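You operate a simulated robot arm through the tools that you are given. There is no shell and no other tool.

Carry out the task below with a simulated robot arm. There is one attempt and no reset: what you move stays moved.

JOB
Fill the steel cup on the plank level from the big heap.
Fine: the cup stays there; fill it with the green scoop, level it with the bar beside it, put scoop and bar back; what runs over may lie on the plank. Set down upright: wooden bar.

The check looks at the end state, three seconds after you hand in, the way a careful person would. Anything else that was tipped, shoved, dropped, spilled or broken makes it a failure.

ROBOT AND FRAMES
A 6-joint arm with a four-finger gripper, fixed in place. Base frame: the origin is at the foot of the arm, x ahead of it, y to its left, z up. Lengths are in m, angles in degrees, forces in N, time in s.
With the tool pointing down near the work surface it reaches from about 0.44 to 0.92 m from the base axis. Its first joint turns from -166.0 to 166.0 degrees. Payload 3.43 kg.
Tool frame: the origin (TCP) lies between the finger pads and is the grasp point; the fingertips stand 0.03 m ahead of it; z points along the fingers, y is the line along which they close. Largest opening 0.12 m; the body of the gripper starts 0.085 m behind the TCP.
Orientation is that of the tool frame in the base frame, as [roll, pitch, yaw] about the fixed x, y, z axes, in that order (R = Rz(yaw) Ry(pitch) Rx(roll)). With the fingers straight down and closing along the base's y, the tool's x points along the base's -x, its y along +y and its z along -z.

CONTROLS
- The arm moves only by the tool nudge_tool. Its argument "steps" is a list of rows, each a list of 3 entries, a list of its own where there are three numbers: the turn, a rotation vector about the base's x, y, z in degrees, then the shift along the base's x, y, z in m, then the finger opening in m, from 0 to 0.12. In form: [[[wx, wy, wz], [tx, ty, tz], fingers], ...]. A call has 1 to 20 rows; each row shifts and turns the commanded pose from where the row before left it. Each row takes 0.2 s and may step no farther than 0.05 m and 8.6 degrees from the row before; otherwise, or with a gripper value out of range, the whole call is refused. A pose out of reach is approached as far as the arm can. The call stops where the force on the tool passes 40 N (or 10 N more than at its start, if that is more) or the arm is blocked; 0.2 s more then pass. Each finger halts on what it meets, pressing with about 45 N; the grip force reading is that of the motor and also rises with nothing between the fingers. The clock runs only during rows and for 0.2 s after the last one: add rows that do not move to give the fingers time. It gives the time, the measured TCP pose, the force on the tool (base axes), the opening and the grip force at its end, in the units of the frame above (readings bear some noise), with the torque about the TCP (base axes, N m) and any sound that the robot's microphone picked up.
- Cameras (640 x 400 px; columns grow to the right, rows downward): "scene" is fixed at [0.219, -0.6507, 1.5194]; the picture's right is [0.69, -0.72, 0.00], its down [-0.68, -0.65, -0.35] and it looks along [0.25, 0.24, -0.94] (base axes); focal length 353 px, centre (320, 200). "wrist" rides on the gripper at [0.071, -0.017, -0.12] in the tool frame; the picture's right is [0.23, 0.97, 0.00], its down [-0.81, 0.19, -0.55] and it looks along [-0.54, 0.13, 0.83] (tool axes); focal length 275 px, centre (320, 200). There is no depth. A picture from a camera that has moved, and an enlarged one, comes with that camera's place and axes in the base frame and with its lens.
- grab_frame(camera): a new picture of that camera. No time passes.
- raise_lower(by): slides the trunk up (or, below 0, down) by that many m; the arm rides with it, the base frame stays. It gives what a move gives, with no picture.
- inspect(camera, box): a new picture of the part [left, top, right, bottom] of that camera's present view, enlarged. No time passes.
- finish_job(): hands the job in; it is judged then, once.

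Places have to be worked out from the pictures, the camera data and where the tool is seen. Open the gripper and draw the arm clear of the work before you hand the job in, unless the task says otherwise.

The tools are called after "Emit:" as name(argument=value, ...) on one line, values as JSON. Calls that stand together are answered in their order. nudge_tool: Moves the arm, as the interface text tells. Its arguments: {"type":"object","properties":{"steps":{"type":"array","items":{"type":"array"}}},"required":["steps"]} The other tools are called the same way: raise_lower (by) slides the trunk up or down; grab_frame (camera) takes a picture; inspect (camera, box) takes an enlarged picture of a part of a camera's view; finish_job () hands the job in.

At the start:

```text
time: 0.0
eef_pos: [0.2084, -0.4444, 1.1237]
tcp_rot: [-180.0, -0.1, -180.0]
force: [-0.5, 0.2, -0.3]
moment: [-0.02, -0.01, 0.0]
finger_gap: 0.1198
grasp_force: 0.0
trunk travel left (down, up): [-0.075, 0.465]
```

scene: 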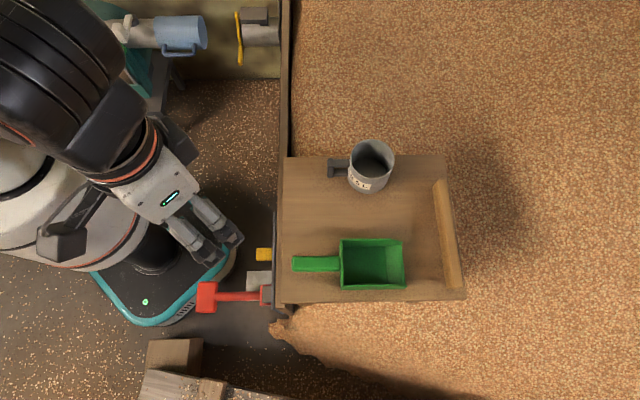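
wrist: 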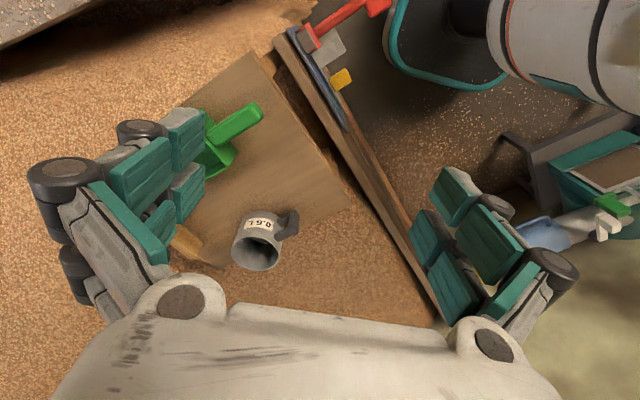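

I start by looking closer at the plank with cup, scoop and bar, and at the surroundings.

Emit:
inspect(camera="scene", box=[260, 120, 480, 310])

Emit:
inspect(camera="wrist", box=[120, 0, 440, 300])

Emit:
inspect(camera="scene", box=[180, 220, 320, 330])

```text
2.11 times, centred on (370, 215) of scene
camera zoom: at [0.219, -0.6507, 1.5194], right [0.69, -0.72, 0.0], down [-0.68, -0.65, -0.35], along [0.25, 0.24, -0.94], focal length 742 px, centre (215, 168)
```

zoom: 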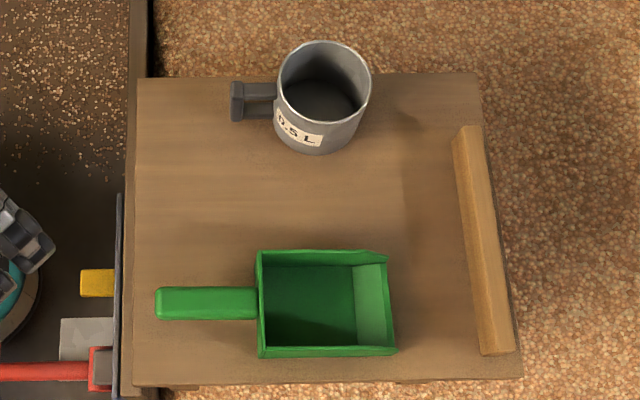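

```text
1.33 times, centred on (280, 150) of wrist
camera zoom: at [0.1366, -0.4611, 1.2448], right [-0.23, 0.97, 0.0], down [0.81, 0.19, 0.55], along [0.54, 0.13, -0.83], focal length 367 px, centre (373, 267)
```

zoom: 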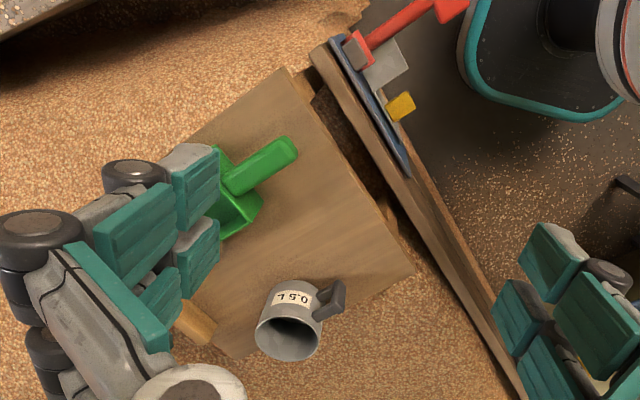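

```text
3.64 times, centred on (250, 275) of scene
camera zoom: at [0.219, -0.6507, 1.5194], right [0.69, -0.72, 0.0], down [-0.68, -0.65, -0.35], along [0.25, 0.24, -0.94], focal length 1282 px, centre (574, -73)
```

zoom: 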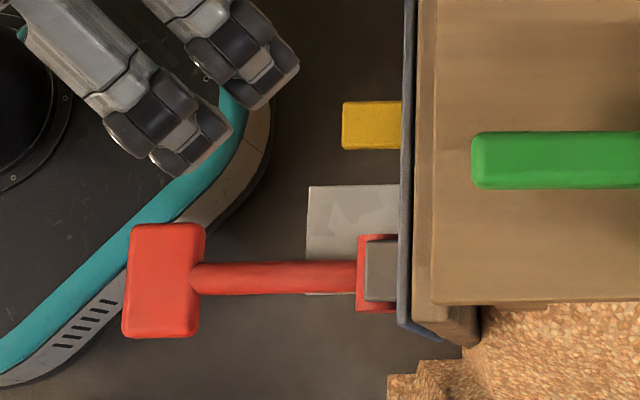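

The plank lies diagonally (about 45°) in front of the arm, top at z≈0.76, handle of the scoop pointing to the robot. I turn the wrist 45° and move a bit so the wrist camera looks along the plank.

Emit:
nudge_tool(steps=[[[0, 0, -8], [0.01, 0.01, 0], 0.12], [[0, 0, -8], [0.01, 0.01, 0], 0.12], [[0, 0, -8], [0.01, 0.01, 0], 0.12], [[0, 0, -8], [0.01, 0.01, 0], 0.12], [[0, 0, -8], [0.01, 0.01, 0], 0.12], [[0, 0, -6], [0.0, 0.0, 0], 0.12]])

Emit:
grab_frame(camera="wrist")

Emit:
grab_frame(camera="scene")

```text
time: 1.4
eef_pos: [0.2595, -0.3953, 1.1244]
tcp_rot: [-180.0, 0.0, 133.9]
force: [0.0, 0.0, -0.6]
moment: [-0.01, 0.03, -0.02]
finger_gap: 0.1197
grasp_force: 0.0
trunk travel left (down, up): [-0.075, 0.465]
```

```text
taken
camera wrist: at [0.1974, -0.3538, 1.2449], right [0.54, 0.84, 0.0], down [0.7, -0.45, 0.55], along [0.46, -0.3, -0.83], focal length 275 px, centre (320, 200)
```

wrist: 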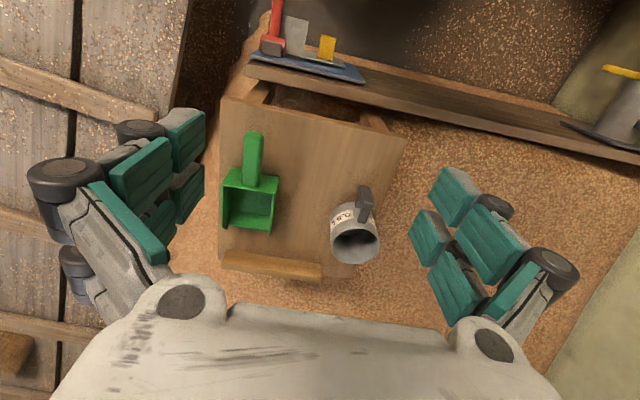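

```text
taken
```

scene: 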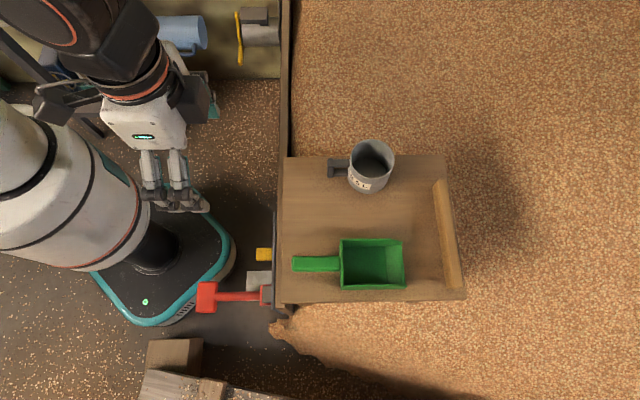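

Triangulation gives plank top z≈0.755, cup rim ≈(0.54,-0.50,0.85), scoop handle end ≈(0.27,-0.53,0.825). I move above the handle for a closer look.

Emit:
nudge_tool(steps=[[[0, 0, 0], [0.01, -0.04, -0.02], 0.12], [[0, 0, 0], [0.01, -0.04, -0.025], 0.12], [[0, 0, 0], [0.01, -0.04, -0.025], 0.12], [[0, 0, 0], [0.01, -0.035, -0.025], 0.12]])

Emit:
grab_frame(camera="wrist")

Emit:
grab_frame(camera="scene")

```text
time: 2.4
eef_pos: [0.2976, -0.5509, 1.0295]
tcp_rot: [-180.0, 0.1, 134.0]
force: [0.0, 0.6, -0.6]
moment: [0.0, 0.01, -0.01]
finger_gap: 0.1199
grasp_force: 0.1
trunk travel left (down, up): [-0.075, 0.465]
```

```text
taken
camera wrist: at [0.2371, -0.5107, 1.1501], right [0.54, 0.84, 0.0], down [0.7, -0.45, 0.55], along [0.47, -0.3, -0.83], focal length 275 px, centre (320, 200)
```

wrist: 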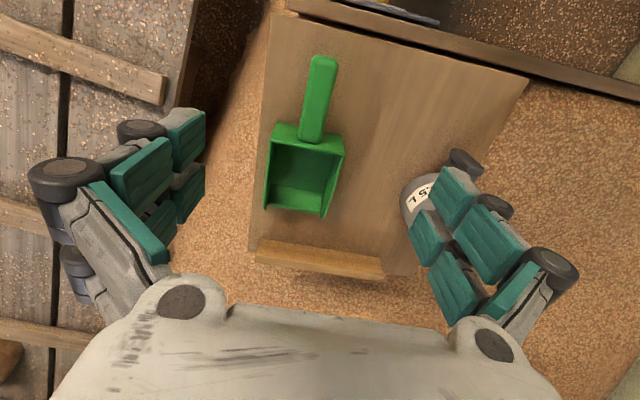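

```text
taken
```

scene: 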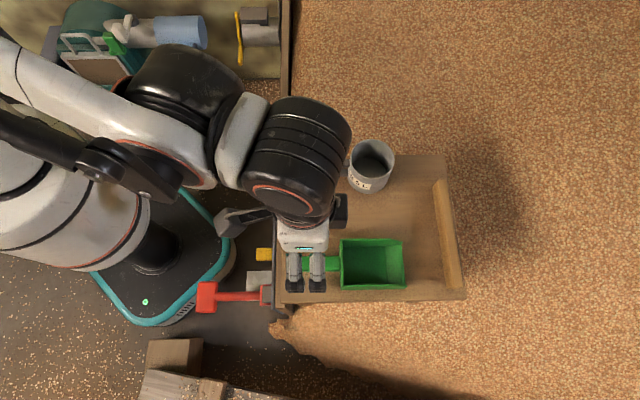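

Good view of the scoop; I enlarge it and the heap edge at the plank to measure.

Emit:
inspect(camera="wrist", box=[200, 0, 440, 150])

Emit:
inspect(camera="wrist", box=[200, 100, 440, 300])

Emit:
inspect(camera="wrist", box=[400, 0, 640, 200])

```text
2.67 times, centred on (320, 75) of wrist
camera zoom: at [0.2371, -0.5107, 1.1501], right [0.54, 0.84, 0.0], down [0.7, -0.45, 0.55], along [0.47, -0.3, -0.83], focal length 734 px, centre (320, 533)
```

zoom: 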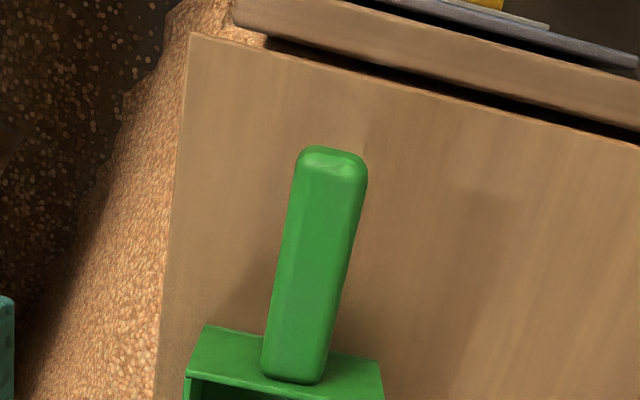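

```text
2.00 times, centred on (320, 200) of wrist
camera zoom: at [0.2371, -0.5107, 1.1501], right [0.54, 0.84, 0.0], down [0.7, -0.45, 0.55], along [0.47, -0.3, -0.83], focal length 551 px, centre (320, 200)
```

zoom: 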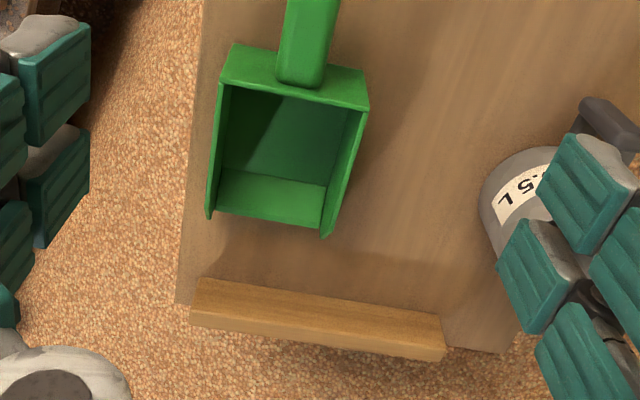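

```text
2.00 times, centred on (520, 100) of wrist
camera zoom: at [0.2371, -0.5107, 1.1501], right [0.54, 0.84, 0.0], down [0.7, -0.45, 0.55], along [0.47, -0.3, -0.83], focal length 551 px, centre (-80, 400)
```

zoom: 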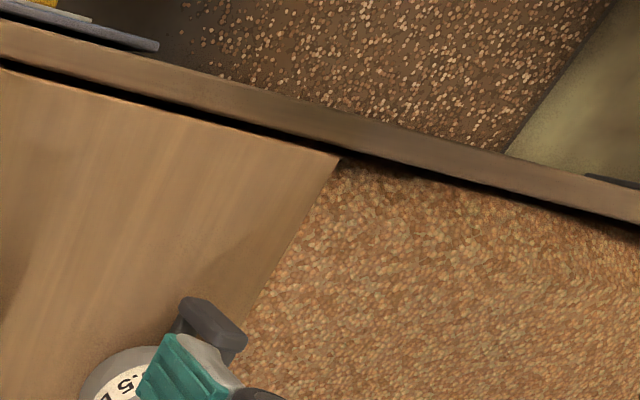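

The scoop handle is about 2.6 cm wide and 9.5 cm long. I tilt the tool 30° so the fingers point outward-down (leaving room for pouring), stay above the handle and look again.

Emit:
nudge_tool(steps=[[[-5.39, -5.21, 0], [0.003, -0.003, -0.03], 0.12], [[-5.39, -5.21, 0], [0.003, -0.003, -0.03], 0.12], [[-5.39, -5.21, 0], [0.003, -0.003, -0.03], 0.12], [[-5.39, -5.21, 0], [0.003, -0.003, -0.03], 0.12], [[0, 0, 0], [0, 0, 0], 0.12]])

Emit:
grab_frame(camera="wrist")

Emit:
inspect(camera="scene", box=[230, 160, 430, 310])

```text
time: 3.6
eef_pos: [0.3085, -0.5612, 0.9094]
tcp_rot: [180.0, 30.1, 134.0]
force: [-0.7, -1.0, -0.5]
moment: [0.02, 0.0, 0.01]
finger_gap: 0.12
grasp_force: 0.0
trunk travel left (down, up): [-0.075, 0.465]
```

```text
taken
camera wrist: at [0.2117, -0.4852, 0.9778], right [0.56, 0.82, -0.12], down [0.43, -0.17, 0.88], along [0.71, -0.55, -0.45], focal length 275 px, centre (320, 200)
```

wrist: 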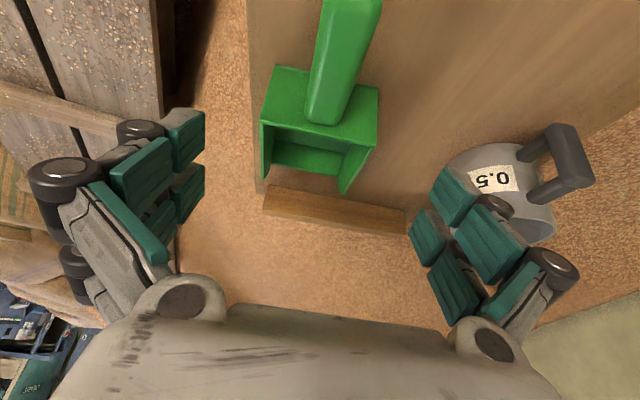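

```text
2.67 times, centred on (330, 235) of scene
camera zoom: at [0.219, -0.6507, 1.5194], right [0.69, -0.72, 0.0], down [-0.68, -0.65, -0.35], along [0.25, 0.24, -0.94], focal length 940 px, centre (293, 107)
```

zoom: 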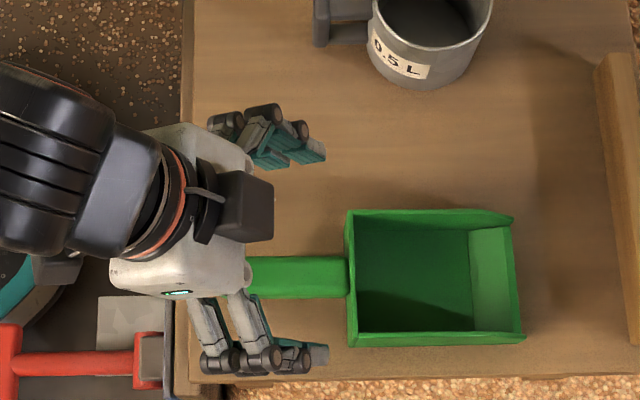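

Scoop walls reach z≈0.835 and the handle lies near that top. The fingers straddle the handle; I lower to z≈0.812 and then check before closing.

Emit:
nudge_tool(steps=[[[0, 0, 0], [0, 0, -0.03], 0.12], [[0, 0, 0], [0, 0, -0.03], 0.12], [[0, 0, 0], [0, 0, -0.02], 0.12], [[0, 0, 0], [0, 0, -0.017], 0.12]])

Emit:
grab_frame(camera="wrist")

Emit:
inspect(camera="scene", box=[230, 160, 430, 310])

```text
time: 4.6
eef_pos: [0.3112, -0.5593, 0.8119]
tcp_rot: [-180.0, 29.9, 133.9]
force: [0.1, -0.6, 0.5]
moment: [0.0, -0.01, 0.03]
finger_gap: 0.12
grasp_force: 0.1
trunk travel left (down, up): [-0.075, 0.465]
```

```text
taken
camera wrist: at [0.2134, -0.4832, 0.8804], right [0.56, 0.82, -0.12], down [0.43, -0.17, 0.88], along [0.7, -0.55, -0.45], focal length 275 px, centre (320, 200)
```

wrist: 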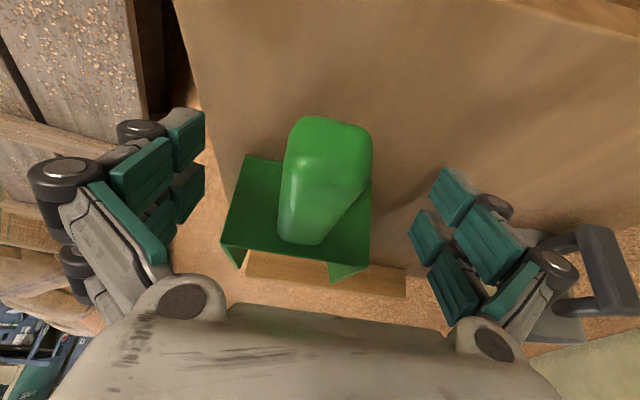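

```text
2.67 times, centred on (330, 235) of scene
camera zoom: at [0.219, -0.6507, 1.5194], right [0.69, -0.72, 0.0], down [-0.68, -0.65, -0.35], along [0.25, 0.24, -0.94], focal length 940 px, centre (293, 107)
```

zoom: 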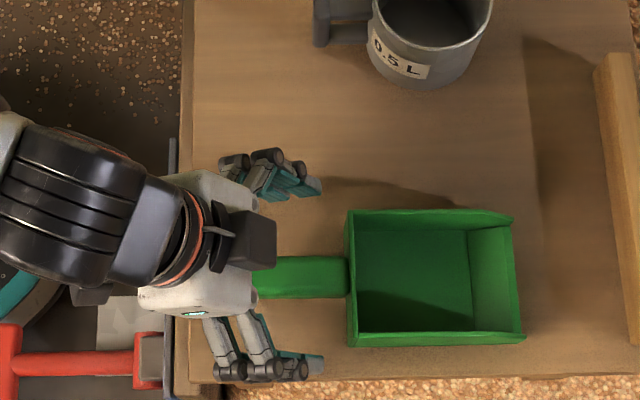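

The handle spans z≈0.81–0.836, so I raise 1 cm to centre the pads on it, then close fully with waiting rows.

Emit:
nudge_tool(steps=[[[0, 0, 0], [0, 0, 0.01], 0.12], [[0, 0, 0], [0, 0, 0], 0.06], [[0, 0, 0], [0, 0, 0], 0.03], [[0, 0, 0], [0, 0, 0], 0.0], [[0, 0, 0], [0, 0, 0], 0.0], [[0, 0, 0], [0, 0, 0], 0.0]])

Emit:
grab_frame(camera="wrist")

Emit:
inspect(camera="scene", box=[230, 160, 430, 310])

```text
time: 6.0
eef_pos: [0.3096, -0.559, 0.8201]
tcp_rot: [179.9, 29.9, 134.1]
force: [1.1, 0.4, 1.8]
moment: [-0.11, 0.03, 0.06]
finger_gap: 0.0291
grasp_force: 44.9
trunk travel left (down, up): [-0.075, 0.465]
```

```text
taken
camera wrist: at [0.2131, -0.4837, 0.8902], right [0.56, 0.82, -0.11], down [0.43, -0.17, 0.88], along [0.7, -0.55, -0.45], focal length 275 px, centre (320, 200)
```

wrist: 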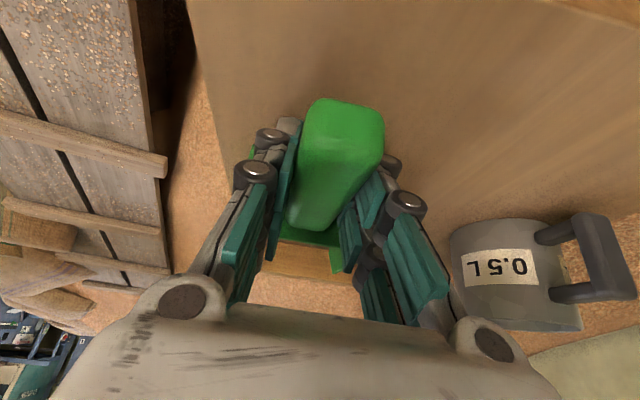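

```text
2.67 times, centred on (330, 235) of scene
camera zoom: at [0.219, -0.6507, 1.5194], right [0.69, -0.72, 0.0], down [-0.68, -0.65, -0.35], along [0.25, 0.24, -0.94], focal length 940 px, centre (293, 107)
```

zoom: 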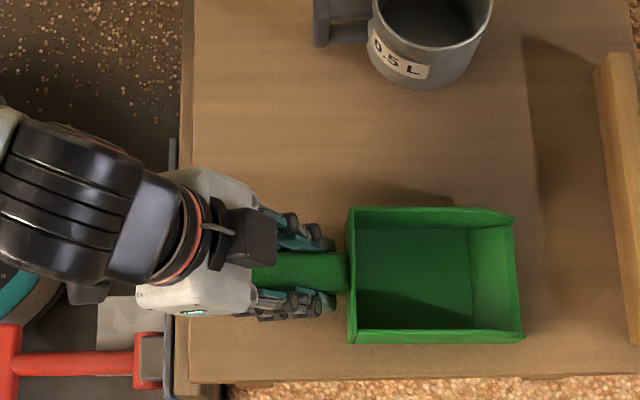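

The handle is held firmly (gap 0.029). I lift the scoop straight up 12 cm and check that it stays level in the grip.

Emit:
nudge_tool(steps=[[[0, 0, 0], [0, 0, 0.01], 0.0], [[0, 0, 0], [0, 0, 0.02], 0.0], [[0, 0, 0], [0, 0, 0.03], 0.0], [[0, 0, 0], [0, 0, 0.03], 0.0], [[0, 0, 0], [0, 0, 0.03], 0.0], [[0, 0, 0], [0, 0, 0.03], 0.0], [[0, 0, 0], [0, 0, 0.0], 0.0]])

Emit:
grab_frame(camera="wrist")

Emit:
grab_frame(camera="scene")

```text
time: 7.6
eef_pos: [0.3102, -0.5613, 0.9709]
tcp_rot: [180.0, 30.0, 133.9]
force: [0.3, 0.6, -2.0]
moment: [0.06, 0.04, 0.01]
finger_gap: 0.0291
grasp_force: 45.4
trunk travel left (down, up): [-0.075, 0.465]
```

```text
taken
camera wrist: at [0.2125, -0.4841, 1.0409], right [0.56, 0.82, -0.12], down [0.43, -0.17, 0.88], along [0.7, -0.55, -0.45], focal length 275 px, centre (320, 200)
```

wrist: 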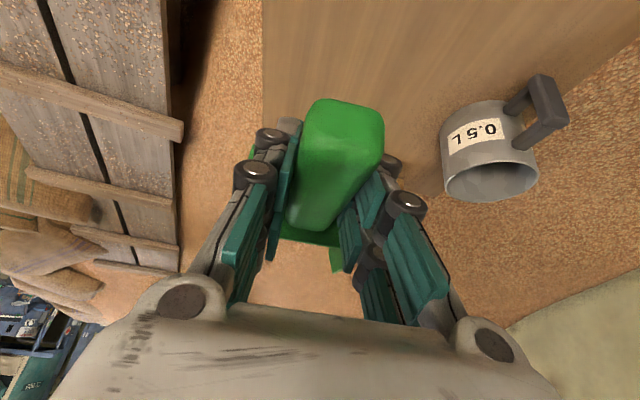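

```text
taken
```

scene: 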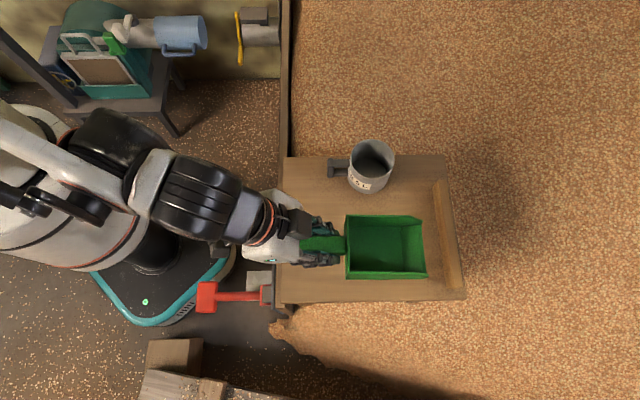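

Scoop is level in the grip and weighs about 2 N. I carry it (bottom at z≈0.905, above the cup rim at 0.85) to the open heap beside the plank.

Emit:
nudge_tool(steps=[[[0, 0, 0], [0.033, 0.025, 0.0], 0.0], [[0, 0, 0], [0.036, 0.027, 0.0], 0.0], [[0, 0, 0], [0.036, 0.027, 0.0], 0.0], [[0, 0, 0], [0.036, 0.027, 0.0], 0.0], [[0, 0, 0], [0.036, 0.027, 0.0], 0.0], [[0, 0, 0], [0.036, 0.027, 0.0], 0.0], [[0, 0, 0], [0.036, 0.027, 0.0], 0.0], [[0, 0, 0], [0.036, 0.027, 0.0], 0.0], [[0, 0, 0], [0.036, 0.027, 0.0], 0.0], [[0, 0, 0], [0.0, 0.0, 0.0], 0.0]])

Emit:
grab_frame(camera="wrist")

Emit:
grab_frame(camera="scene")

```text
time: 9.8
eef_pos: [0.6304, -0.318, 0.9713]
tcp_rot: [179.9, 30.0, 134.0]
force: [0.1, 0.5, -0.7]
moment: [0.05, 0.07, 0.01]
finger_gap: 0.0294
grasp_force: 45.0
trunk travel left (down, up): [-0.075, 0.465]
```

```text
taken
camera wrist: at [0.5343, -0.2413, 1.0409], right [0.56, 0.82, -0.12], down [0.43, -0.17, 0.88], along [0.7, -0.55, -0.45], focal length 275 px, centre (320, 200)
```

wrist: 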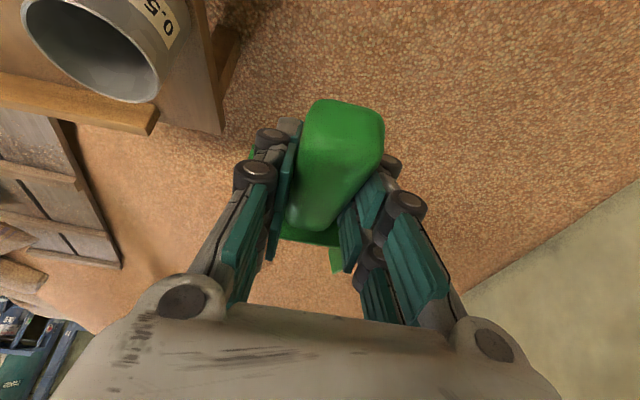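

```text
taken
```

scene: 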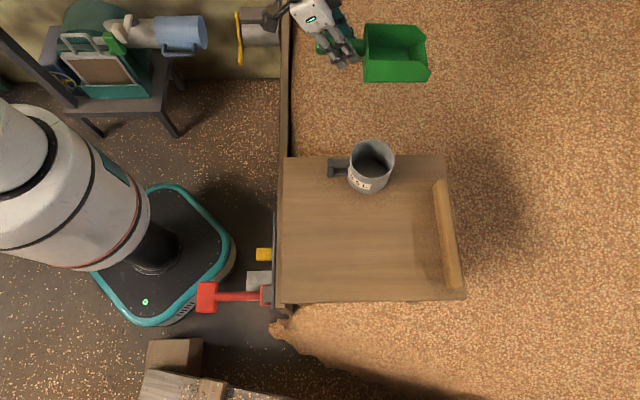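

I look at the plank's side to judge how far the heap lies below it.

Emit:
inspect(camera="wrist", box=[0, 0, 320, 200])

Emit:
inspect(camera="scene", box=[280, 0, 500, 170])

```text
2.00 times, centred on (160, 100) of wrist
camera zoom: at [0.5343, -0.2413, 1.0409], right [0.56, 0.82, -0.12], down [0.43, -0.17, 0.88], along [0.7, -0.55, -0.45], focal length 551 px, centre (640, 400)
```

zoom: 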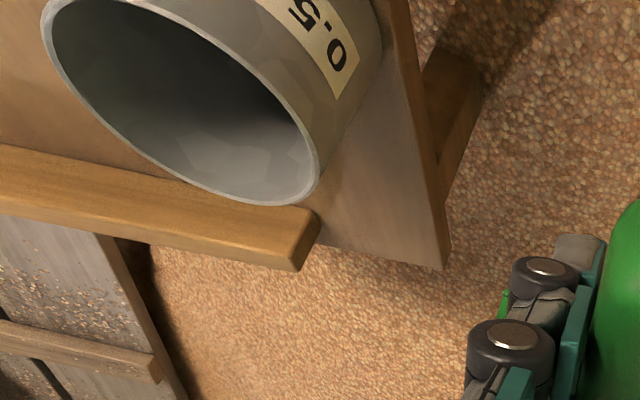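

```text
2.35 times, centred on (390, 85) of scene
camera zoom: at [0.219, -0.6507, 1.5194], right [0.69, -0.72, 0.0], down [-0.68, -0.65, -0.35], along [0.25, 0.24, -0.94], focal length 830 px, centre (155, 471)
```

zoom: 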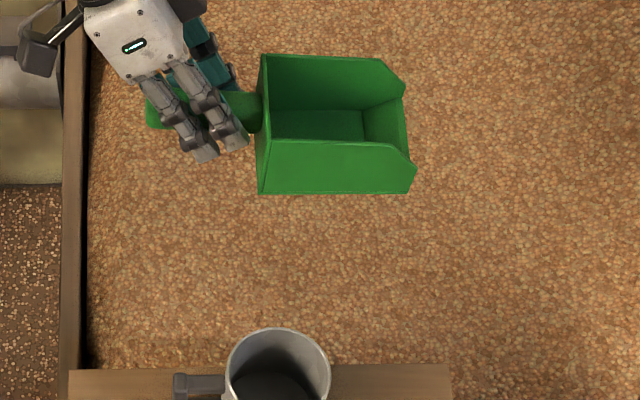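

The heap lies some centimetres below the plank. I pitch the scoop front-down 40° and lower it toward the grain, to be followed by small steps watching the force.

Emit:
nudge_tool(steps=[[[5.75, 5.56, 0], [0.0, 0.0, -0.01], 0.0], [[5.75, 5.56, 0], [0.0, 0.0, -0.015], 0.0], [[5.75, 5.56, 0], [0.0, 0.0, -0.015], 0.0], [[5.75, 5.56, 0], [0.0, 0.0, -0.015], 0.0], [[5.75, 5.56, 0], [0.0, 0.0, -0.015], 0.0], [[0, 0, 0], [0.0, 0.0, 0.0], 0.0]])

Emit:
grab_frame(camera="wrist")

Emit:
inspect(camera="scene", box=[280, 0, 500, 170])

```text
time: 11.2
eef_pos: [0.6302, -0.3214, 0.9013]
tcp_rot: [179.9, -10.0, 134.0]
force: [0.9, 0.2, -1.4]
moment: [0.06, 0.07, -0.01]
finger_gap: 0.029
grasp_force: 45.3
trunk travel left (down, up): [-0.075, 0.465]
```

```text
taken
camera wrist: at [0.5848, -0.2973, 1.0338], right [0.54, 0.84, 0.04], down [0.76, -0.51, 0.4], along [0.36, -0.19, -0.92], focal length 275 px, centre (320, 200)
```

wrist: 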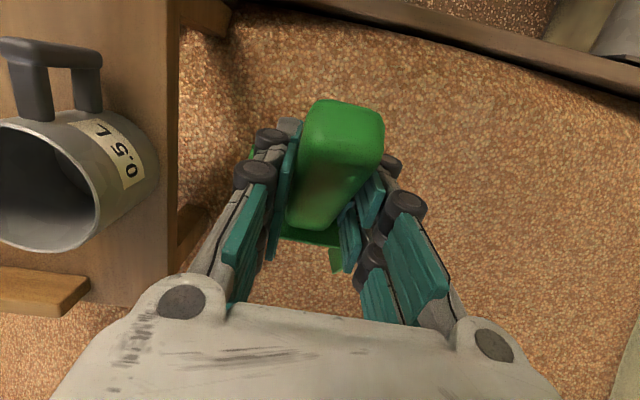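

```text
2.35 times, centred on (390, 85) of scene
camera zoom: at [0.219, -0.6507, 1.5194], right [0.69, -0.72, 0.0], down [-0.68, -0.65, -0.35], along [0.25, 0.24, -0.94], focal length 830 px, centre (155, 471)
```

zoom: 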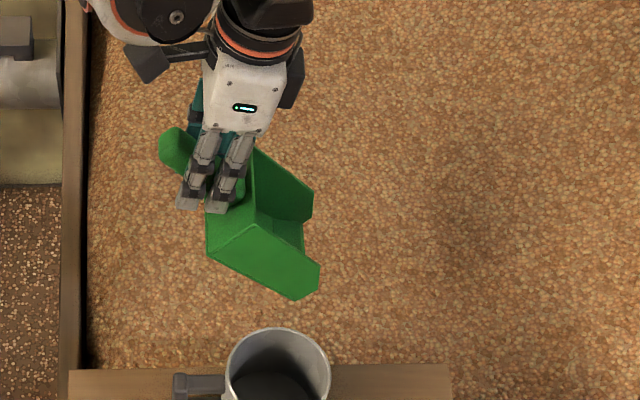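

Pose as intended. I descend in 1 cm rows and watch the force for first contact.

Emit:
nudge_tool(steps=[[[0, 0, 0], [0.0, 0.0, -0.012], 0.0], [[0, 0, 0], [0.0, 0.0, -0.012], 0.0], [[0, 0, 0], [0.0, 0.0, -0.012], 0.0], [[0, 0, 0], [0.0, 0.0, -0.012], 0.0]])

Emit:
inspect(camera="scene", box=[280, 0, 500, 170])

```text
time: 12.2
eef_pos: [0.6307, -0.318, 0.8521]
tcp_rot: [-180.0, -10.1, 133.9]
force: [0.6, -0.2, -1.7]
moment: [0.04, 0.01, 0.02]
finger_gap: 0.029
grasp_force: 45.4
trunk travel left (down, up): [-0.075, 0.465]
```

```text
2.35 times, centred on (390, 85) of scene
camera zoom: at [0.219, -0.6507, 1.5194], right [0.69, -0.72, 0.0], down [-0.68, -0.65, -0.35], along [0.25, 0.24, -0.94], focal length 830 px, centre (155, 471)
```

zoom: 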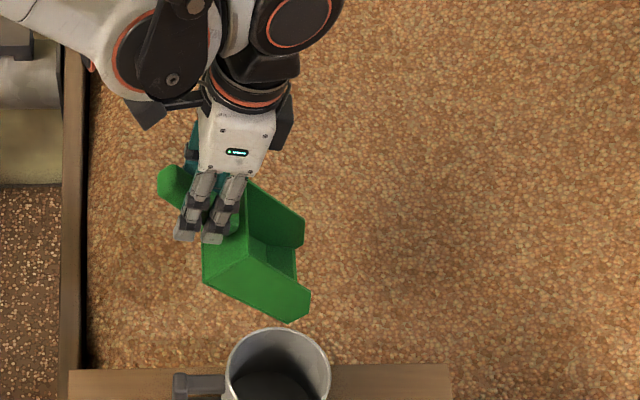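

Lip is at z≈0.71 with no contact yet; I keep descending.

Emit:
nudge_tool(steps=[[[0, 0, 0], [0.0, 0.0, -0.01], 0.0], [[0, 0, 0], [0.0, 0.0, -0.01], 0.0], [[0, 0, 0], [0.0, 0.0, -0.01], 0.0]])

Emit:
inspect(camera="scene", box=[280, 0, 500, 170])

```text
time: 13.0
eef_pos: [0.6299, -0.3192, 0.8239]
tcp_rot: [180.0, -10.0, 134.0]
force: [-0.7, -0.1, -0.9]
moment: [0.05, 0.03, -0.01]
finger_gap: 0.0293
grasp_force: 45.3
trunk travel left (down, up): [-0.075, 0.465]
```

```text
2.35 times, centred on (390, 85) of scene
camera zoom: at [0.219, -0.6507, 1.5194], right [0.69, -0.72, 0.0], down [-0.68, -0.65, -0.35], along [0.25, 0.24, -0.94], focal length 830 px, centre (155, 471)
```

zoom: 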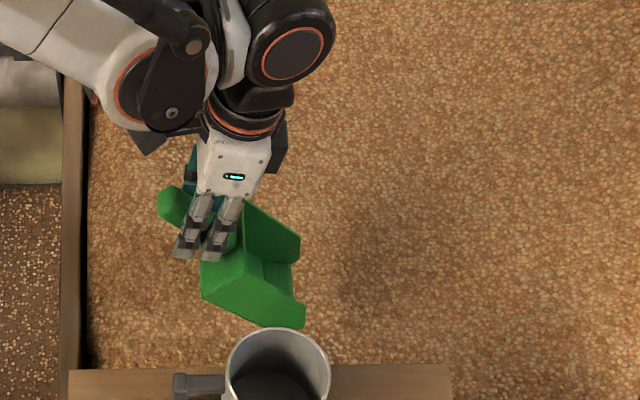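

Still free (lip z≈0.68); shadow is closing in. Continue down.

Emit:
nudge_tool(steps=[[[0, 0, 0], [0.0, 0.0, -0.01], 0.0], [[0, 0, 0], [0.0, 0.0, -0.01], 0.0], [[0, 0, 0], [0.0, 0.0, -0.01], 0.0]])

Emit:
inspect(camera="scene", box=[280, 0, 500, 170])

Emit:
grab_frame(camera="wrist")

```text
time: 13.8
eef_pos: [0.6307, -0.3203, 0.7954]
tcp_rot: [-179.9, -10.0, 134.1]
force: [-0.5, 0.5, -1.4]
moment: [0.04, -0.01, 0.01]
finger_gap: 0.0291
grasp_force: 45.0
trunk travel left (down, up): [-0.075, 0.465]
```

```text
2.35 times, centred on (390, 85) of scene
camera zoom: at [0.219, -0.6507, 1.5194], right [0.69, -0.72, 0.0], down [-0.68, -0.65, -0.35], along [0.25, 0.24, -0.94], focal length 830 px, centre (155, 471)
```

zoom: 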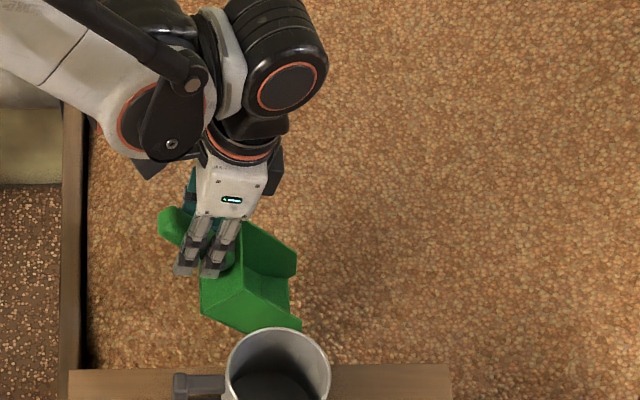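

```text
taken
camera wrist: at [0.5846, -0.2966, 0.9257], right [0.54, 0.84, 0.04], down [0.76, -0.51, 0.4], along [0.36, -0.19, -0.91], focal length 275 px, centre (320, 200)
```

wrist: 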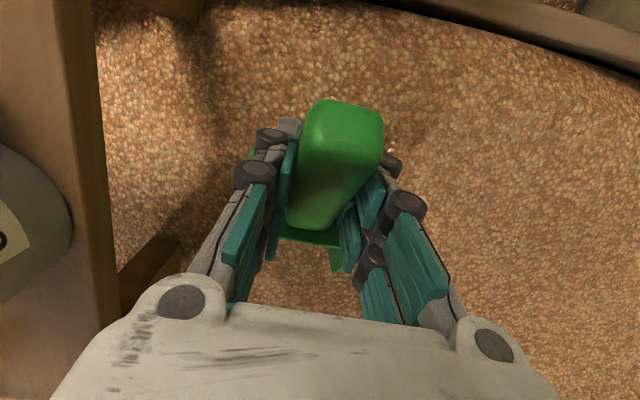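

Shadow and lip nearly meet; lip z≈0.65. I go down further in small rows.

Emit:
nudge_tool(steps=[[[0, 0, 0], [0.0, 0.0, -0.01], 0.0], [[0, 0, 0], [0.0, 0.0, -0.01], 0.0], [[0, 0, 0], [0.0, 0.0, -0.01], 0.0]])

Emit:
inspect(camera="scene", box=[280, 0, 500, 170])

Emit:
grab_frame(camera="wrist")

```text
time: 14.6
eef_pos: [0.6314, -0.3204, 0.7648]
tcp_rot: [-180.0, -10.1, 134.0]
force: [-0.9, -0.6, -1.2]
moment: [0.05, 0.05, 0.01]
finger_gap: 0.0291
grasp_force: 45.1
trunk travel left (down, up): [-0.075, 0.465]
```

```text
2.35 times, centred on (390, 85) of scene
camera zoom: at [0.219, -0.6507, 1.5194], right [0.69, -0.72, 0.0], down [-0.68, -0.65, -0.35], along [0.25, 0.24, -0.94], focal length 830 px, centre (155, 471)
```

zoom: 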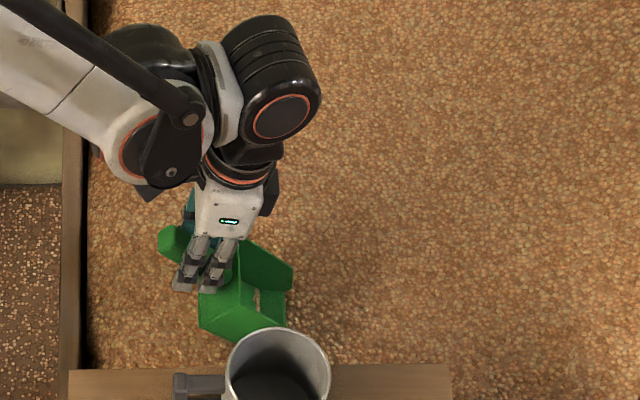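

```text
taken
camera wrist: at [0.5847, -0.2966, 0.8955], right [0.54, 0.84, 0.04], down [0.76, -0.51, 0.4], along [0.36, -0.19, -0.91], focal length 275 px, centre (320, 200)
```

wrist: 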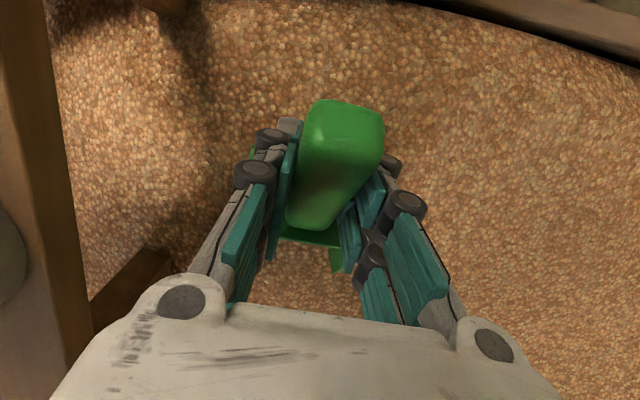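

Grain appears inside the scoop mouth — the lip (z≈0.62) has gone into the heap. I zoom to verify.

Emit:
inspect(camera="scene", box=[330, 70, 410, 130])

```text
6.67 times, centred on (370, 100) of scene
camera zoom: at [0.219, -0.6507, 1.5194], right [0.69, -0.72, 0.0], down [-0.68, -0.65, -0.35], along [0.25, 0.24, -0.94], focal length 2351 px, centre (-13, 867)
```

zoom: 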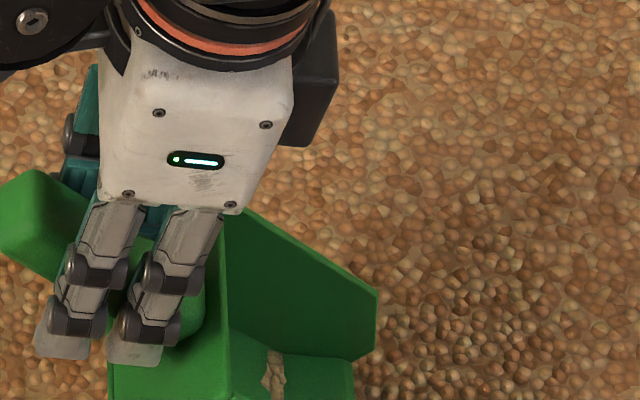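

The lip is just touching the heap surface at z≈0.625. I now plunge the scoop: down 6 cm while advancing outward 3 cm at the same pitch.

Emit:
nudge_tool(steps=[[[0, 0, 0], [0.004, -0.004, -0.012], 0.0], [[0, 0, 0], [0.004, -0.004, -0.012], 0.0], [[0, 0, 0], [0.004, -0.004, -0.012], 0.0], [[0, 0, 0], [0.004, -0.004, -0.012], 0.0], [[0, 0, 0], [0.004, -0.004, -0.012], 0.0]])

Emit:
inspect(camera="scene", box=[310, 40, 470, 140])

Emit:
grab_frame(camera="wrist")

```text
time: 15.8
eef_pos: [0.6518, -0.3395, 0.7026]
tcp_rot: [-179.9, -10.0, 134.0]
force: [0.1, 0.3, -4.7]
moment: [0.14, 0.15, 0.0]
finger_gap: 0.0292
grasp_force: 45.2
trunk travel left (down, up): [-0.075, 0.465]
```

```text
4.00 times, centred on (390, 90) of scene
camera zoom: at [0.219, -0.6507, 1.5194], right [0.69, -0.72, 0.0], down [-0.68, -0.65, -0.35], along [0.25, 0.24, -0.94], focal length 1411 px, centre (40, 640)
```

zoom: 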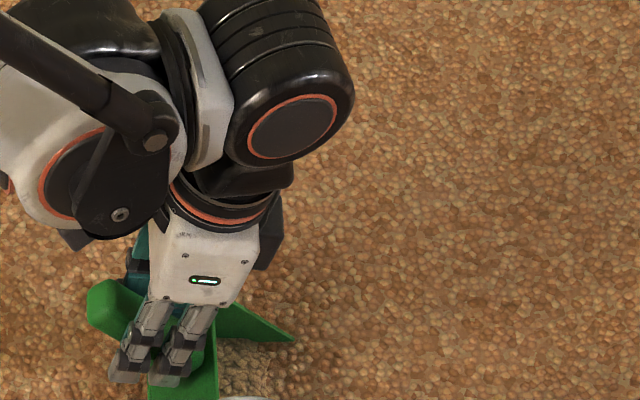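

```text
taken
camera wrist: at [0.6049, -0.3161, 0.8345], right [0.54, 0.84, 0.04], down [0.76, -0.51, 0.4], along [0.36, -0.19, -0.91], focal length 275 px, centre (320, 200)
```

wrist: 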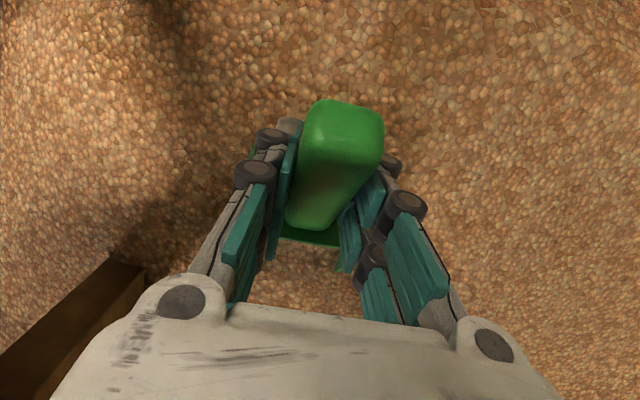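

The scoop is in the grain with little resistance (~5 N). I now curl it: push outward while pitching the front up, then level.

Emit:
nudge_tool(steps=[[[-3.6, -3.48, 0], [0.012, -0.0125, -0.01], 0.0], [[-5.0, -4.83, 0], [0.012, -0.0125, -0.01], 0.0], [[-5.75, -5.56, 0], [0.012, -0.0125, -0.01], 0.0], [[-5.75, -5.56, 0], [0.012, -0.0125, -0.003], 0.0], [[-5.75, -5.56, 0], [0.008, -0.008, 0.0], 0.0]])

Emit:
inspect(camera="scene", box=[310, 40, 470, 140])

Emit:
grab_frame(camera="wrist")

```text
time: 17.0
eef_pos: [0.7078, -0.3984, 0.6715]
tcp_rot: [-180.0, 26.0, 134.1]
force: [0.2, 0.6, -4.9]
moment: [0.21, 0.2, 0.0]
finger_gap: 0.029
grasp_force: 44.9
trunk travel left (down, up): [-0.075, 0.465]
```

```text
4.00 times, centred on (390, 90) of scene
camera zoom: at [0.219, -0.6507, 1.5194], right [0.69, -0.72, 0.0], down [-0.68, -0.65, -0.35], along [0.25, 0.24, -0.94], focal length 1411 px, centre (40, 640)
```

zoom: 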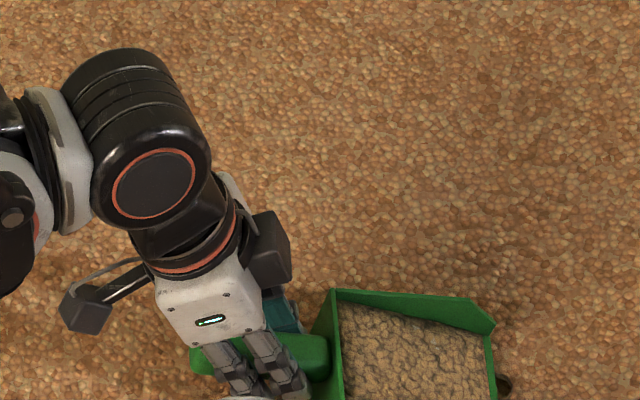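

```text
taken
camera wrist: at [0.6145, -0.326, 0.7491], right [0.56, 0.83, -0.1], down [0.48, -0.22, 0.85], along [0.68, -0.52, -0.51], focal length 275 px, centre (320, 200)
```

wrist: 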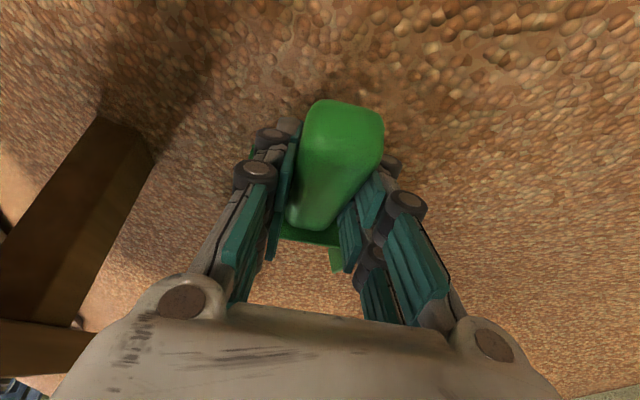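

The scoop holds a good load (about 3.5 N). There is a dark spot at its front; I zoom on it and the fill before lifting.

Emit:
inspect(camera="scene", box=[380, 100, 460, 160])

```text
6.67 times, centred on (420, 130) of scene
camera zoom: at [0.219, -0.6507, 1.5194], right [0.69, -0.72, 0.0], down [-0.68, -0.65, -0.35], along [0.25, 0.24, -0.94], focal length 2351 px, centre (-347, 667)
```

zoom: 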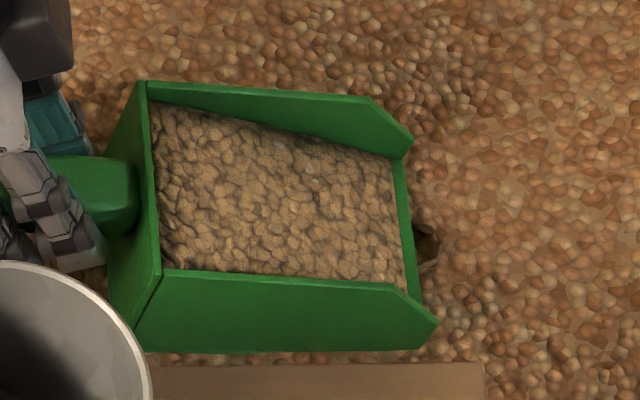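

The dark spot is only a dent in the heap. I tilt the front slightly up and lift the loaded scoop straight up, well above the cup rim.

Emit:
nudge_tool(steps=[[[-5.0, -4.83, 0], [0.003, -0.003, 0.012], 0.0], [[-4.0, -3.87, 0], [0.0, 0.0, 0.025], 0.0], [[0, 0, 0], [0.0, 0.0, 0.035], 0.0], [[0, 0, 0], [0.0, 0.0, 0.04], 0.0], [[0, 0, 0], [0.0, 0.0, 0.04], 0.0], [[0, 0, 0], [0.0, 0.0, 0.04], 0.0], [[0, 0, 0], [0.0, 0.0, 0.04], 0.0], [[0, 0, 0], [0.0, 0.0, 0.04], 0.0], [[0, 0, 0], [0.0, 0.0, 0.03], 0.0], [[0, 0, 0], [0.0, 0.0, 0.0], 0.0]])

Emit:
grab_frame(camera="wrist")

Emit:
inspect(camera="scene", box=[280, 20, 500, 190])

```text
time: 19.2
eef_pos: [0.7098, -0.4009, 0.9719]
tcp_rot: [-179.9, 38.4, 134.0]
force: [-0.4, 0.2, -3.8]
moment: [0.21, 0.21, -0.01]
finger_gap: 0.0291
grasp_force: 45.0
trunk travel left (down, up): [-0.075, 0.465]
```

```text
taken
camera wrist: at [0.6071, -0.318, 1.0222], right [0.57, 0.81, -0.14], down [0.34, -0.08, 0.94], along [0.74, -0.59, -0.32], focal length 275 px, centre (320, 200)
```

wrist: 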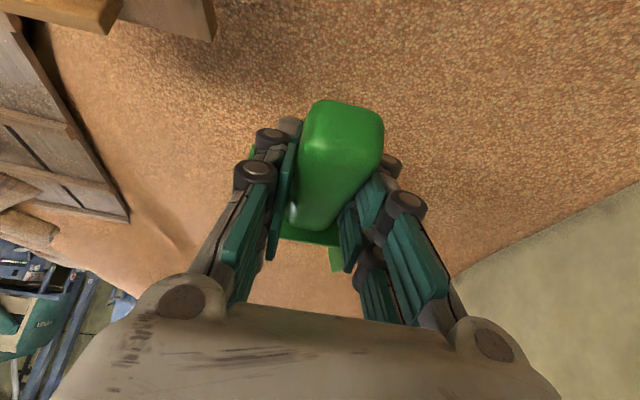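

```text
2.35 times, centred on (390, 105) of scene
camera zoom: at [0.219, -0.6507, 1.5194], right [0.69, -0.72, 0.0], down [-0.68, -0.65, -0.35], along [0.25, 0.24, -0.94], focal length 830 px, centre (155, 424)
```

zoom: 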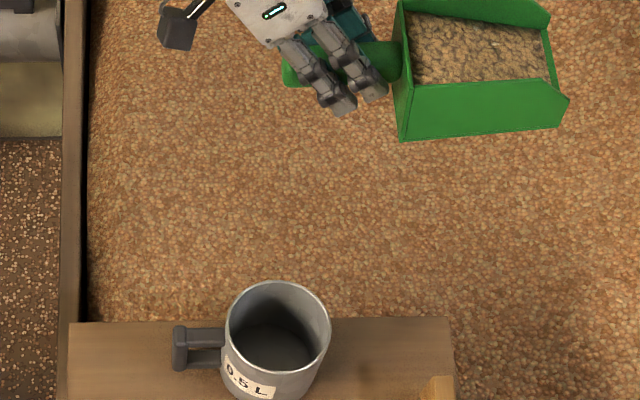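

The lip edge is about 0.17 m ahead of and 0.01 m below the TCP. I carry the scoop back at z≈1.0 so that its lip comes just before the cup centre.

Emit:
nudge_tool(steps=[[[0, 0, 0], [-0.02, 0.002, 0.028], 0.0], [[0, 0, 0], [-0.035, 0.004, 0.0], 0.0], [[0, 0, 0], [-0.04, 0.005, 0.0], 0.0], [[0, 0, 0], [-0.04, 0.005, 0.0], 0.0], [[0, 0, 0], [-0.04, 0.005, 0.0], 0.0], [[0, 0, 0], [-0.04, 0.005, 0.0], 0.0], [[0, 0, 0], [-0.04, 0.005, 0.0], 0.0], [[0, 0, 0], [-0.035, 0.005, 0.0], 0.0], [[0, 0, 0], [-0.01, 0.0, 0.0], 0.0], [[0, 0, 0], [0.0, 0.0, 0.0], 0.0]])

Emit:
grab_frame(camera="wrist")

Emit:
inspect(camera="scene", box=[260, 100, 480, 260])

```text
time: 21.4
eef_pos: [0.4098, -0.3651, 1.0017]
tcp_rot: [180.0, 38.5, 133.9]
force: [0.2, -0.3, -4.1]
moment: [0.2, 0.2, 0.03]
finger_gap: 0.0288
grasp_force: 45.3
trunk travel left (down, up): [-0.075, 0.465]
```

```text
taken
camera wrist: at [0.306, -0.2829, 1.0517], right [0.57, 0.81, -0.14], down [0.34, -0.08, 0.94], along [0.74, -0.59, -0.32], focal length 275 px, centre (320, 200)
```

wrist: 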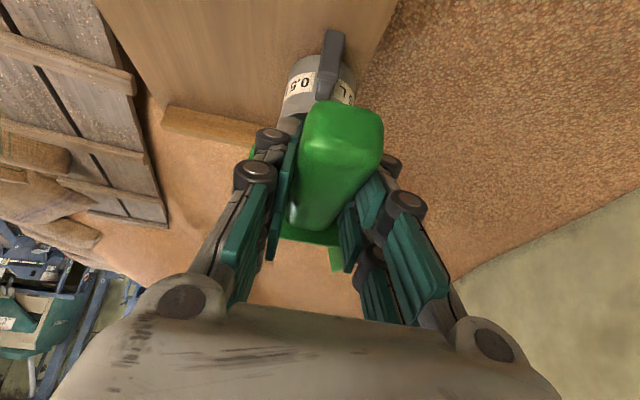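

```text
2.50 times, centred on (370, 180) of scene
camera zoom: at [0.219, -0.6507, 1.5194], right [0.69, -0.72, 0.0], down [-0.68, -0.65, -0.35], along [0.25, 0.24, -0.94], focal length 882 px, centre (195, 250)
```

zoom: 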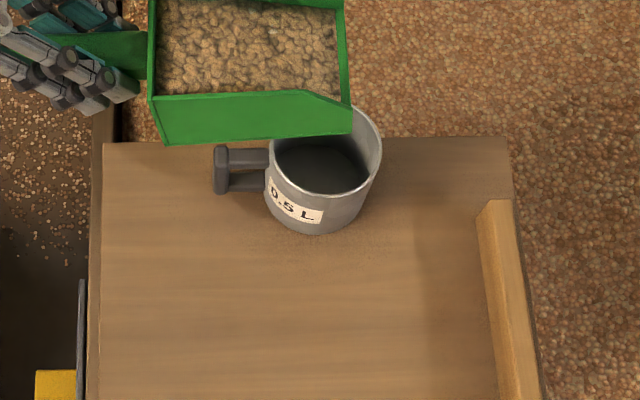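

Alignment over the cup is right within a few mm. I tip the scoop to 30° front-down while keeping the lip over the cup, then look.

Emit:
nudge_tool(steps=[[[5.105, 4.93, 0], [0.002, -0.002, 0], 0.0], [[5.105, 4.93, 0], [0.002, -0.002, 0], 0.0], [[5.105, 4.93, 0], [0.002, -0.002, 0], 0.0], [[5.105, 4.93, 0], [0.002, -0.002, 0], 0.0], [[3.595, 3.475, 0], [0.005, -0.005, 0], 0.0], [[3.595, 3.475, 0], [0.005, -0.005, 0], 0.0], [[0, 0, 0], [0.0, 0.0, 0.0], 0.0]])

Emit:
grab_frame(camera="wrist")

Emit:
inspect(camera="scene", box=[260, 100, 480, 260])

```text
time: 23.0
eef_pos: [0.4283, -0.3828, 1.0006]
tcp_rot: [179.9, 0.0, 134.0]
force: [0.8, -1.1, -2.2]
moment: [0.07, 0.09, 0.06]
finger_gap: 0.029
grasp_force: 44.9
trunk travel left (down, up): [-0.075, 0.465]
```

```text
taken
camera wrist: at [0.3665, -0.3437, 1.1212], right [0.54, 0.84, 0.0], down [0.7, -0.45, 0.55], along [0.47, -0.3, -0.83], focal length 275 px, centre (320, 200)
```

wrist: 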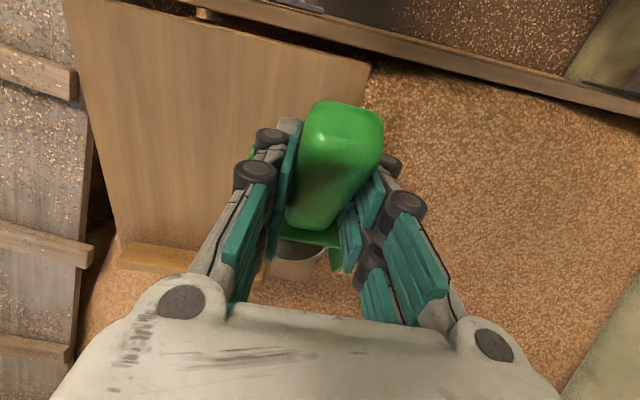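

```text
2.50 times, centred on (370, 180) of scene
camera zoom: at [0.219, -0.6507, 1.5194], right [0.69, -0.72, 0.0], down [-0.68, -0.65, -0.35], along [0.25, 0.24, -0.94], focal length 882 px, centre (195, 250)
```

zoom: 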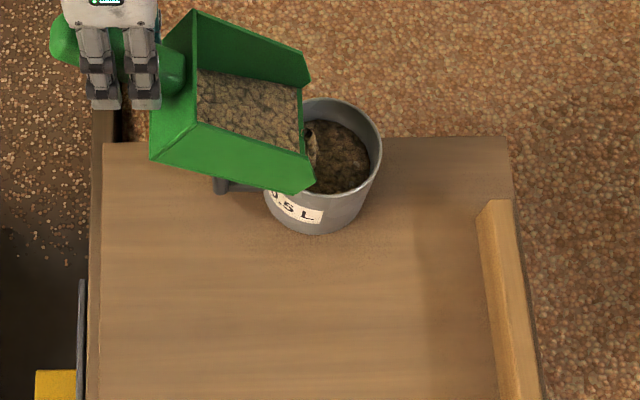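

Grain is running into the cup with no visible spill. I keep tipping in 5° rows with the lip held over the cup, up to 50°, then look again.

Emit:
nudge_tool(steps=[[[3.595, 3.475, 0], [0.009, -0.0095, 0.004], 0.0], [[3.595, 3.475, 0], [0.009, -0.0095, 0.004], 0.0], [[3.595, 3.475, 0], [0.0078, -0.008, 0.01], 0.0], [[3.595, 3.475, 0], [0.0078, -0.008, 0.01], 0.0], [[0, 0, 0], [0.0, 0.0, 0.0], 0.0]])

Emit:
inspect(camera="scene", box=[260, 100, 480, 260])

```text
time: 24.2
eef_pos: [0.4609, -0.418, 1.0271]
tcp_rot: [180.0, -20.0, 134.0]
force: [-0.2, 0.2, -1.4]
moment: [0.02, 0.04, 0.0]
finger_gap: 0.0289
grasp_force: 44.9
trunk travel left (down, up): [-0.075, 0.465]
```

```text
2.50 times, centred on (370, 180) of scene
camera zoom: at [0.219, -0.6507, 1.5194], right [0.69, -0.72, 0.0], down [-0.68, -0.65, -0.35], along [0.25, 0.24, -0.94], focal length 882 px, centre (195, 250)
```

zoom: 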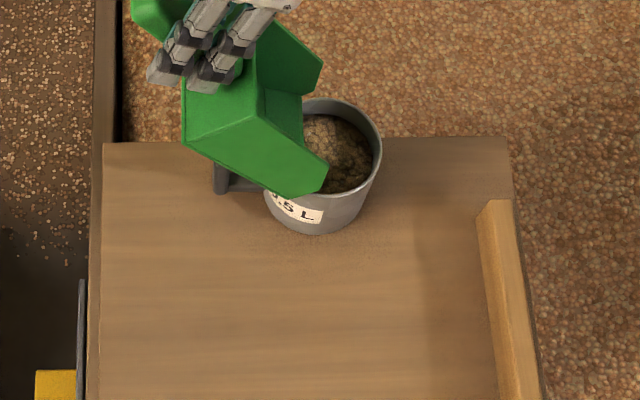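

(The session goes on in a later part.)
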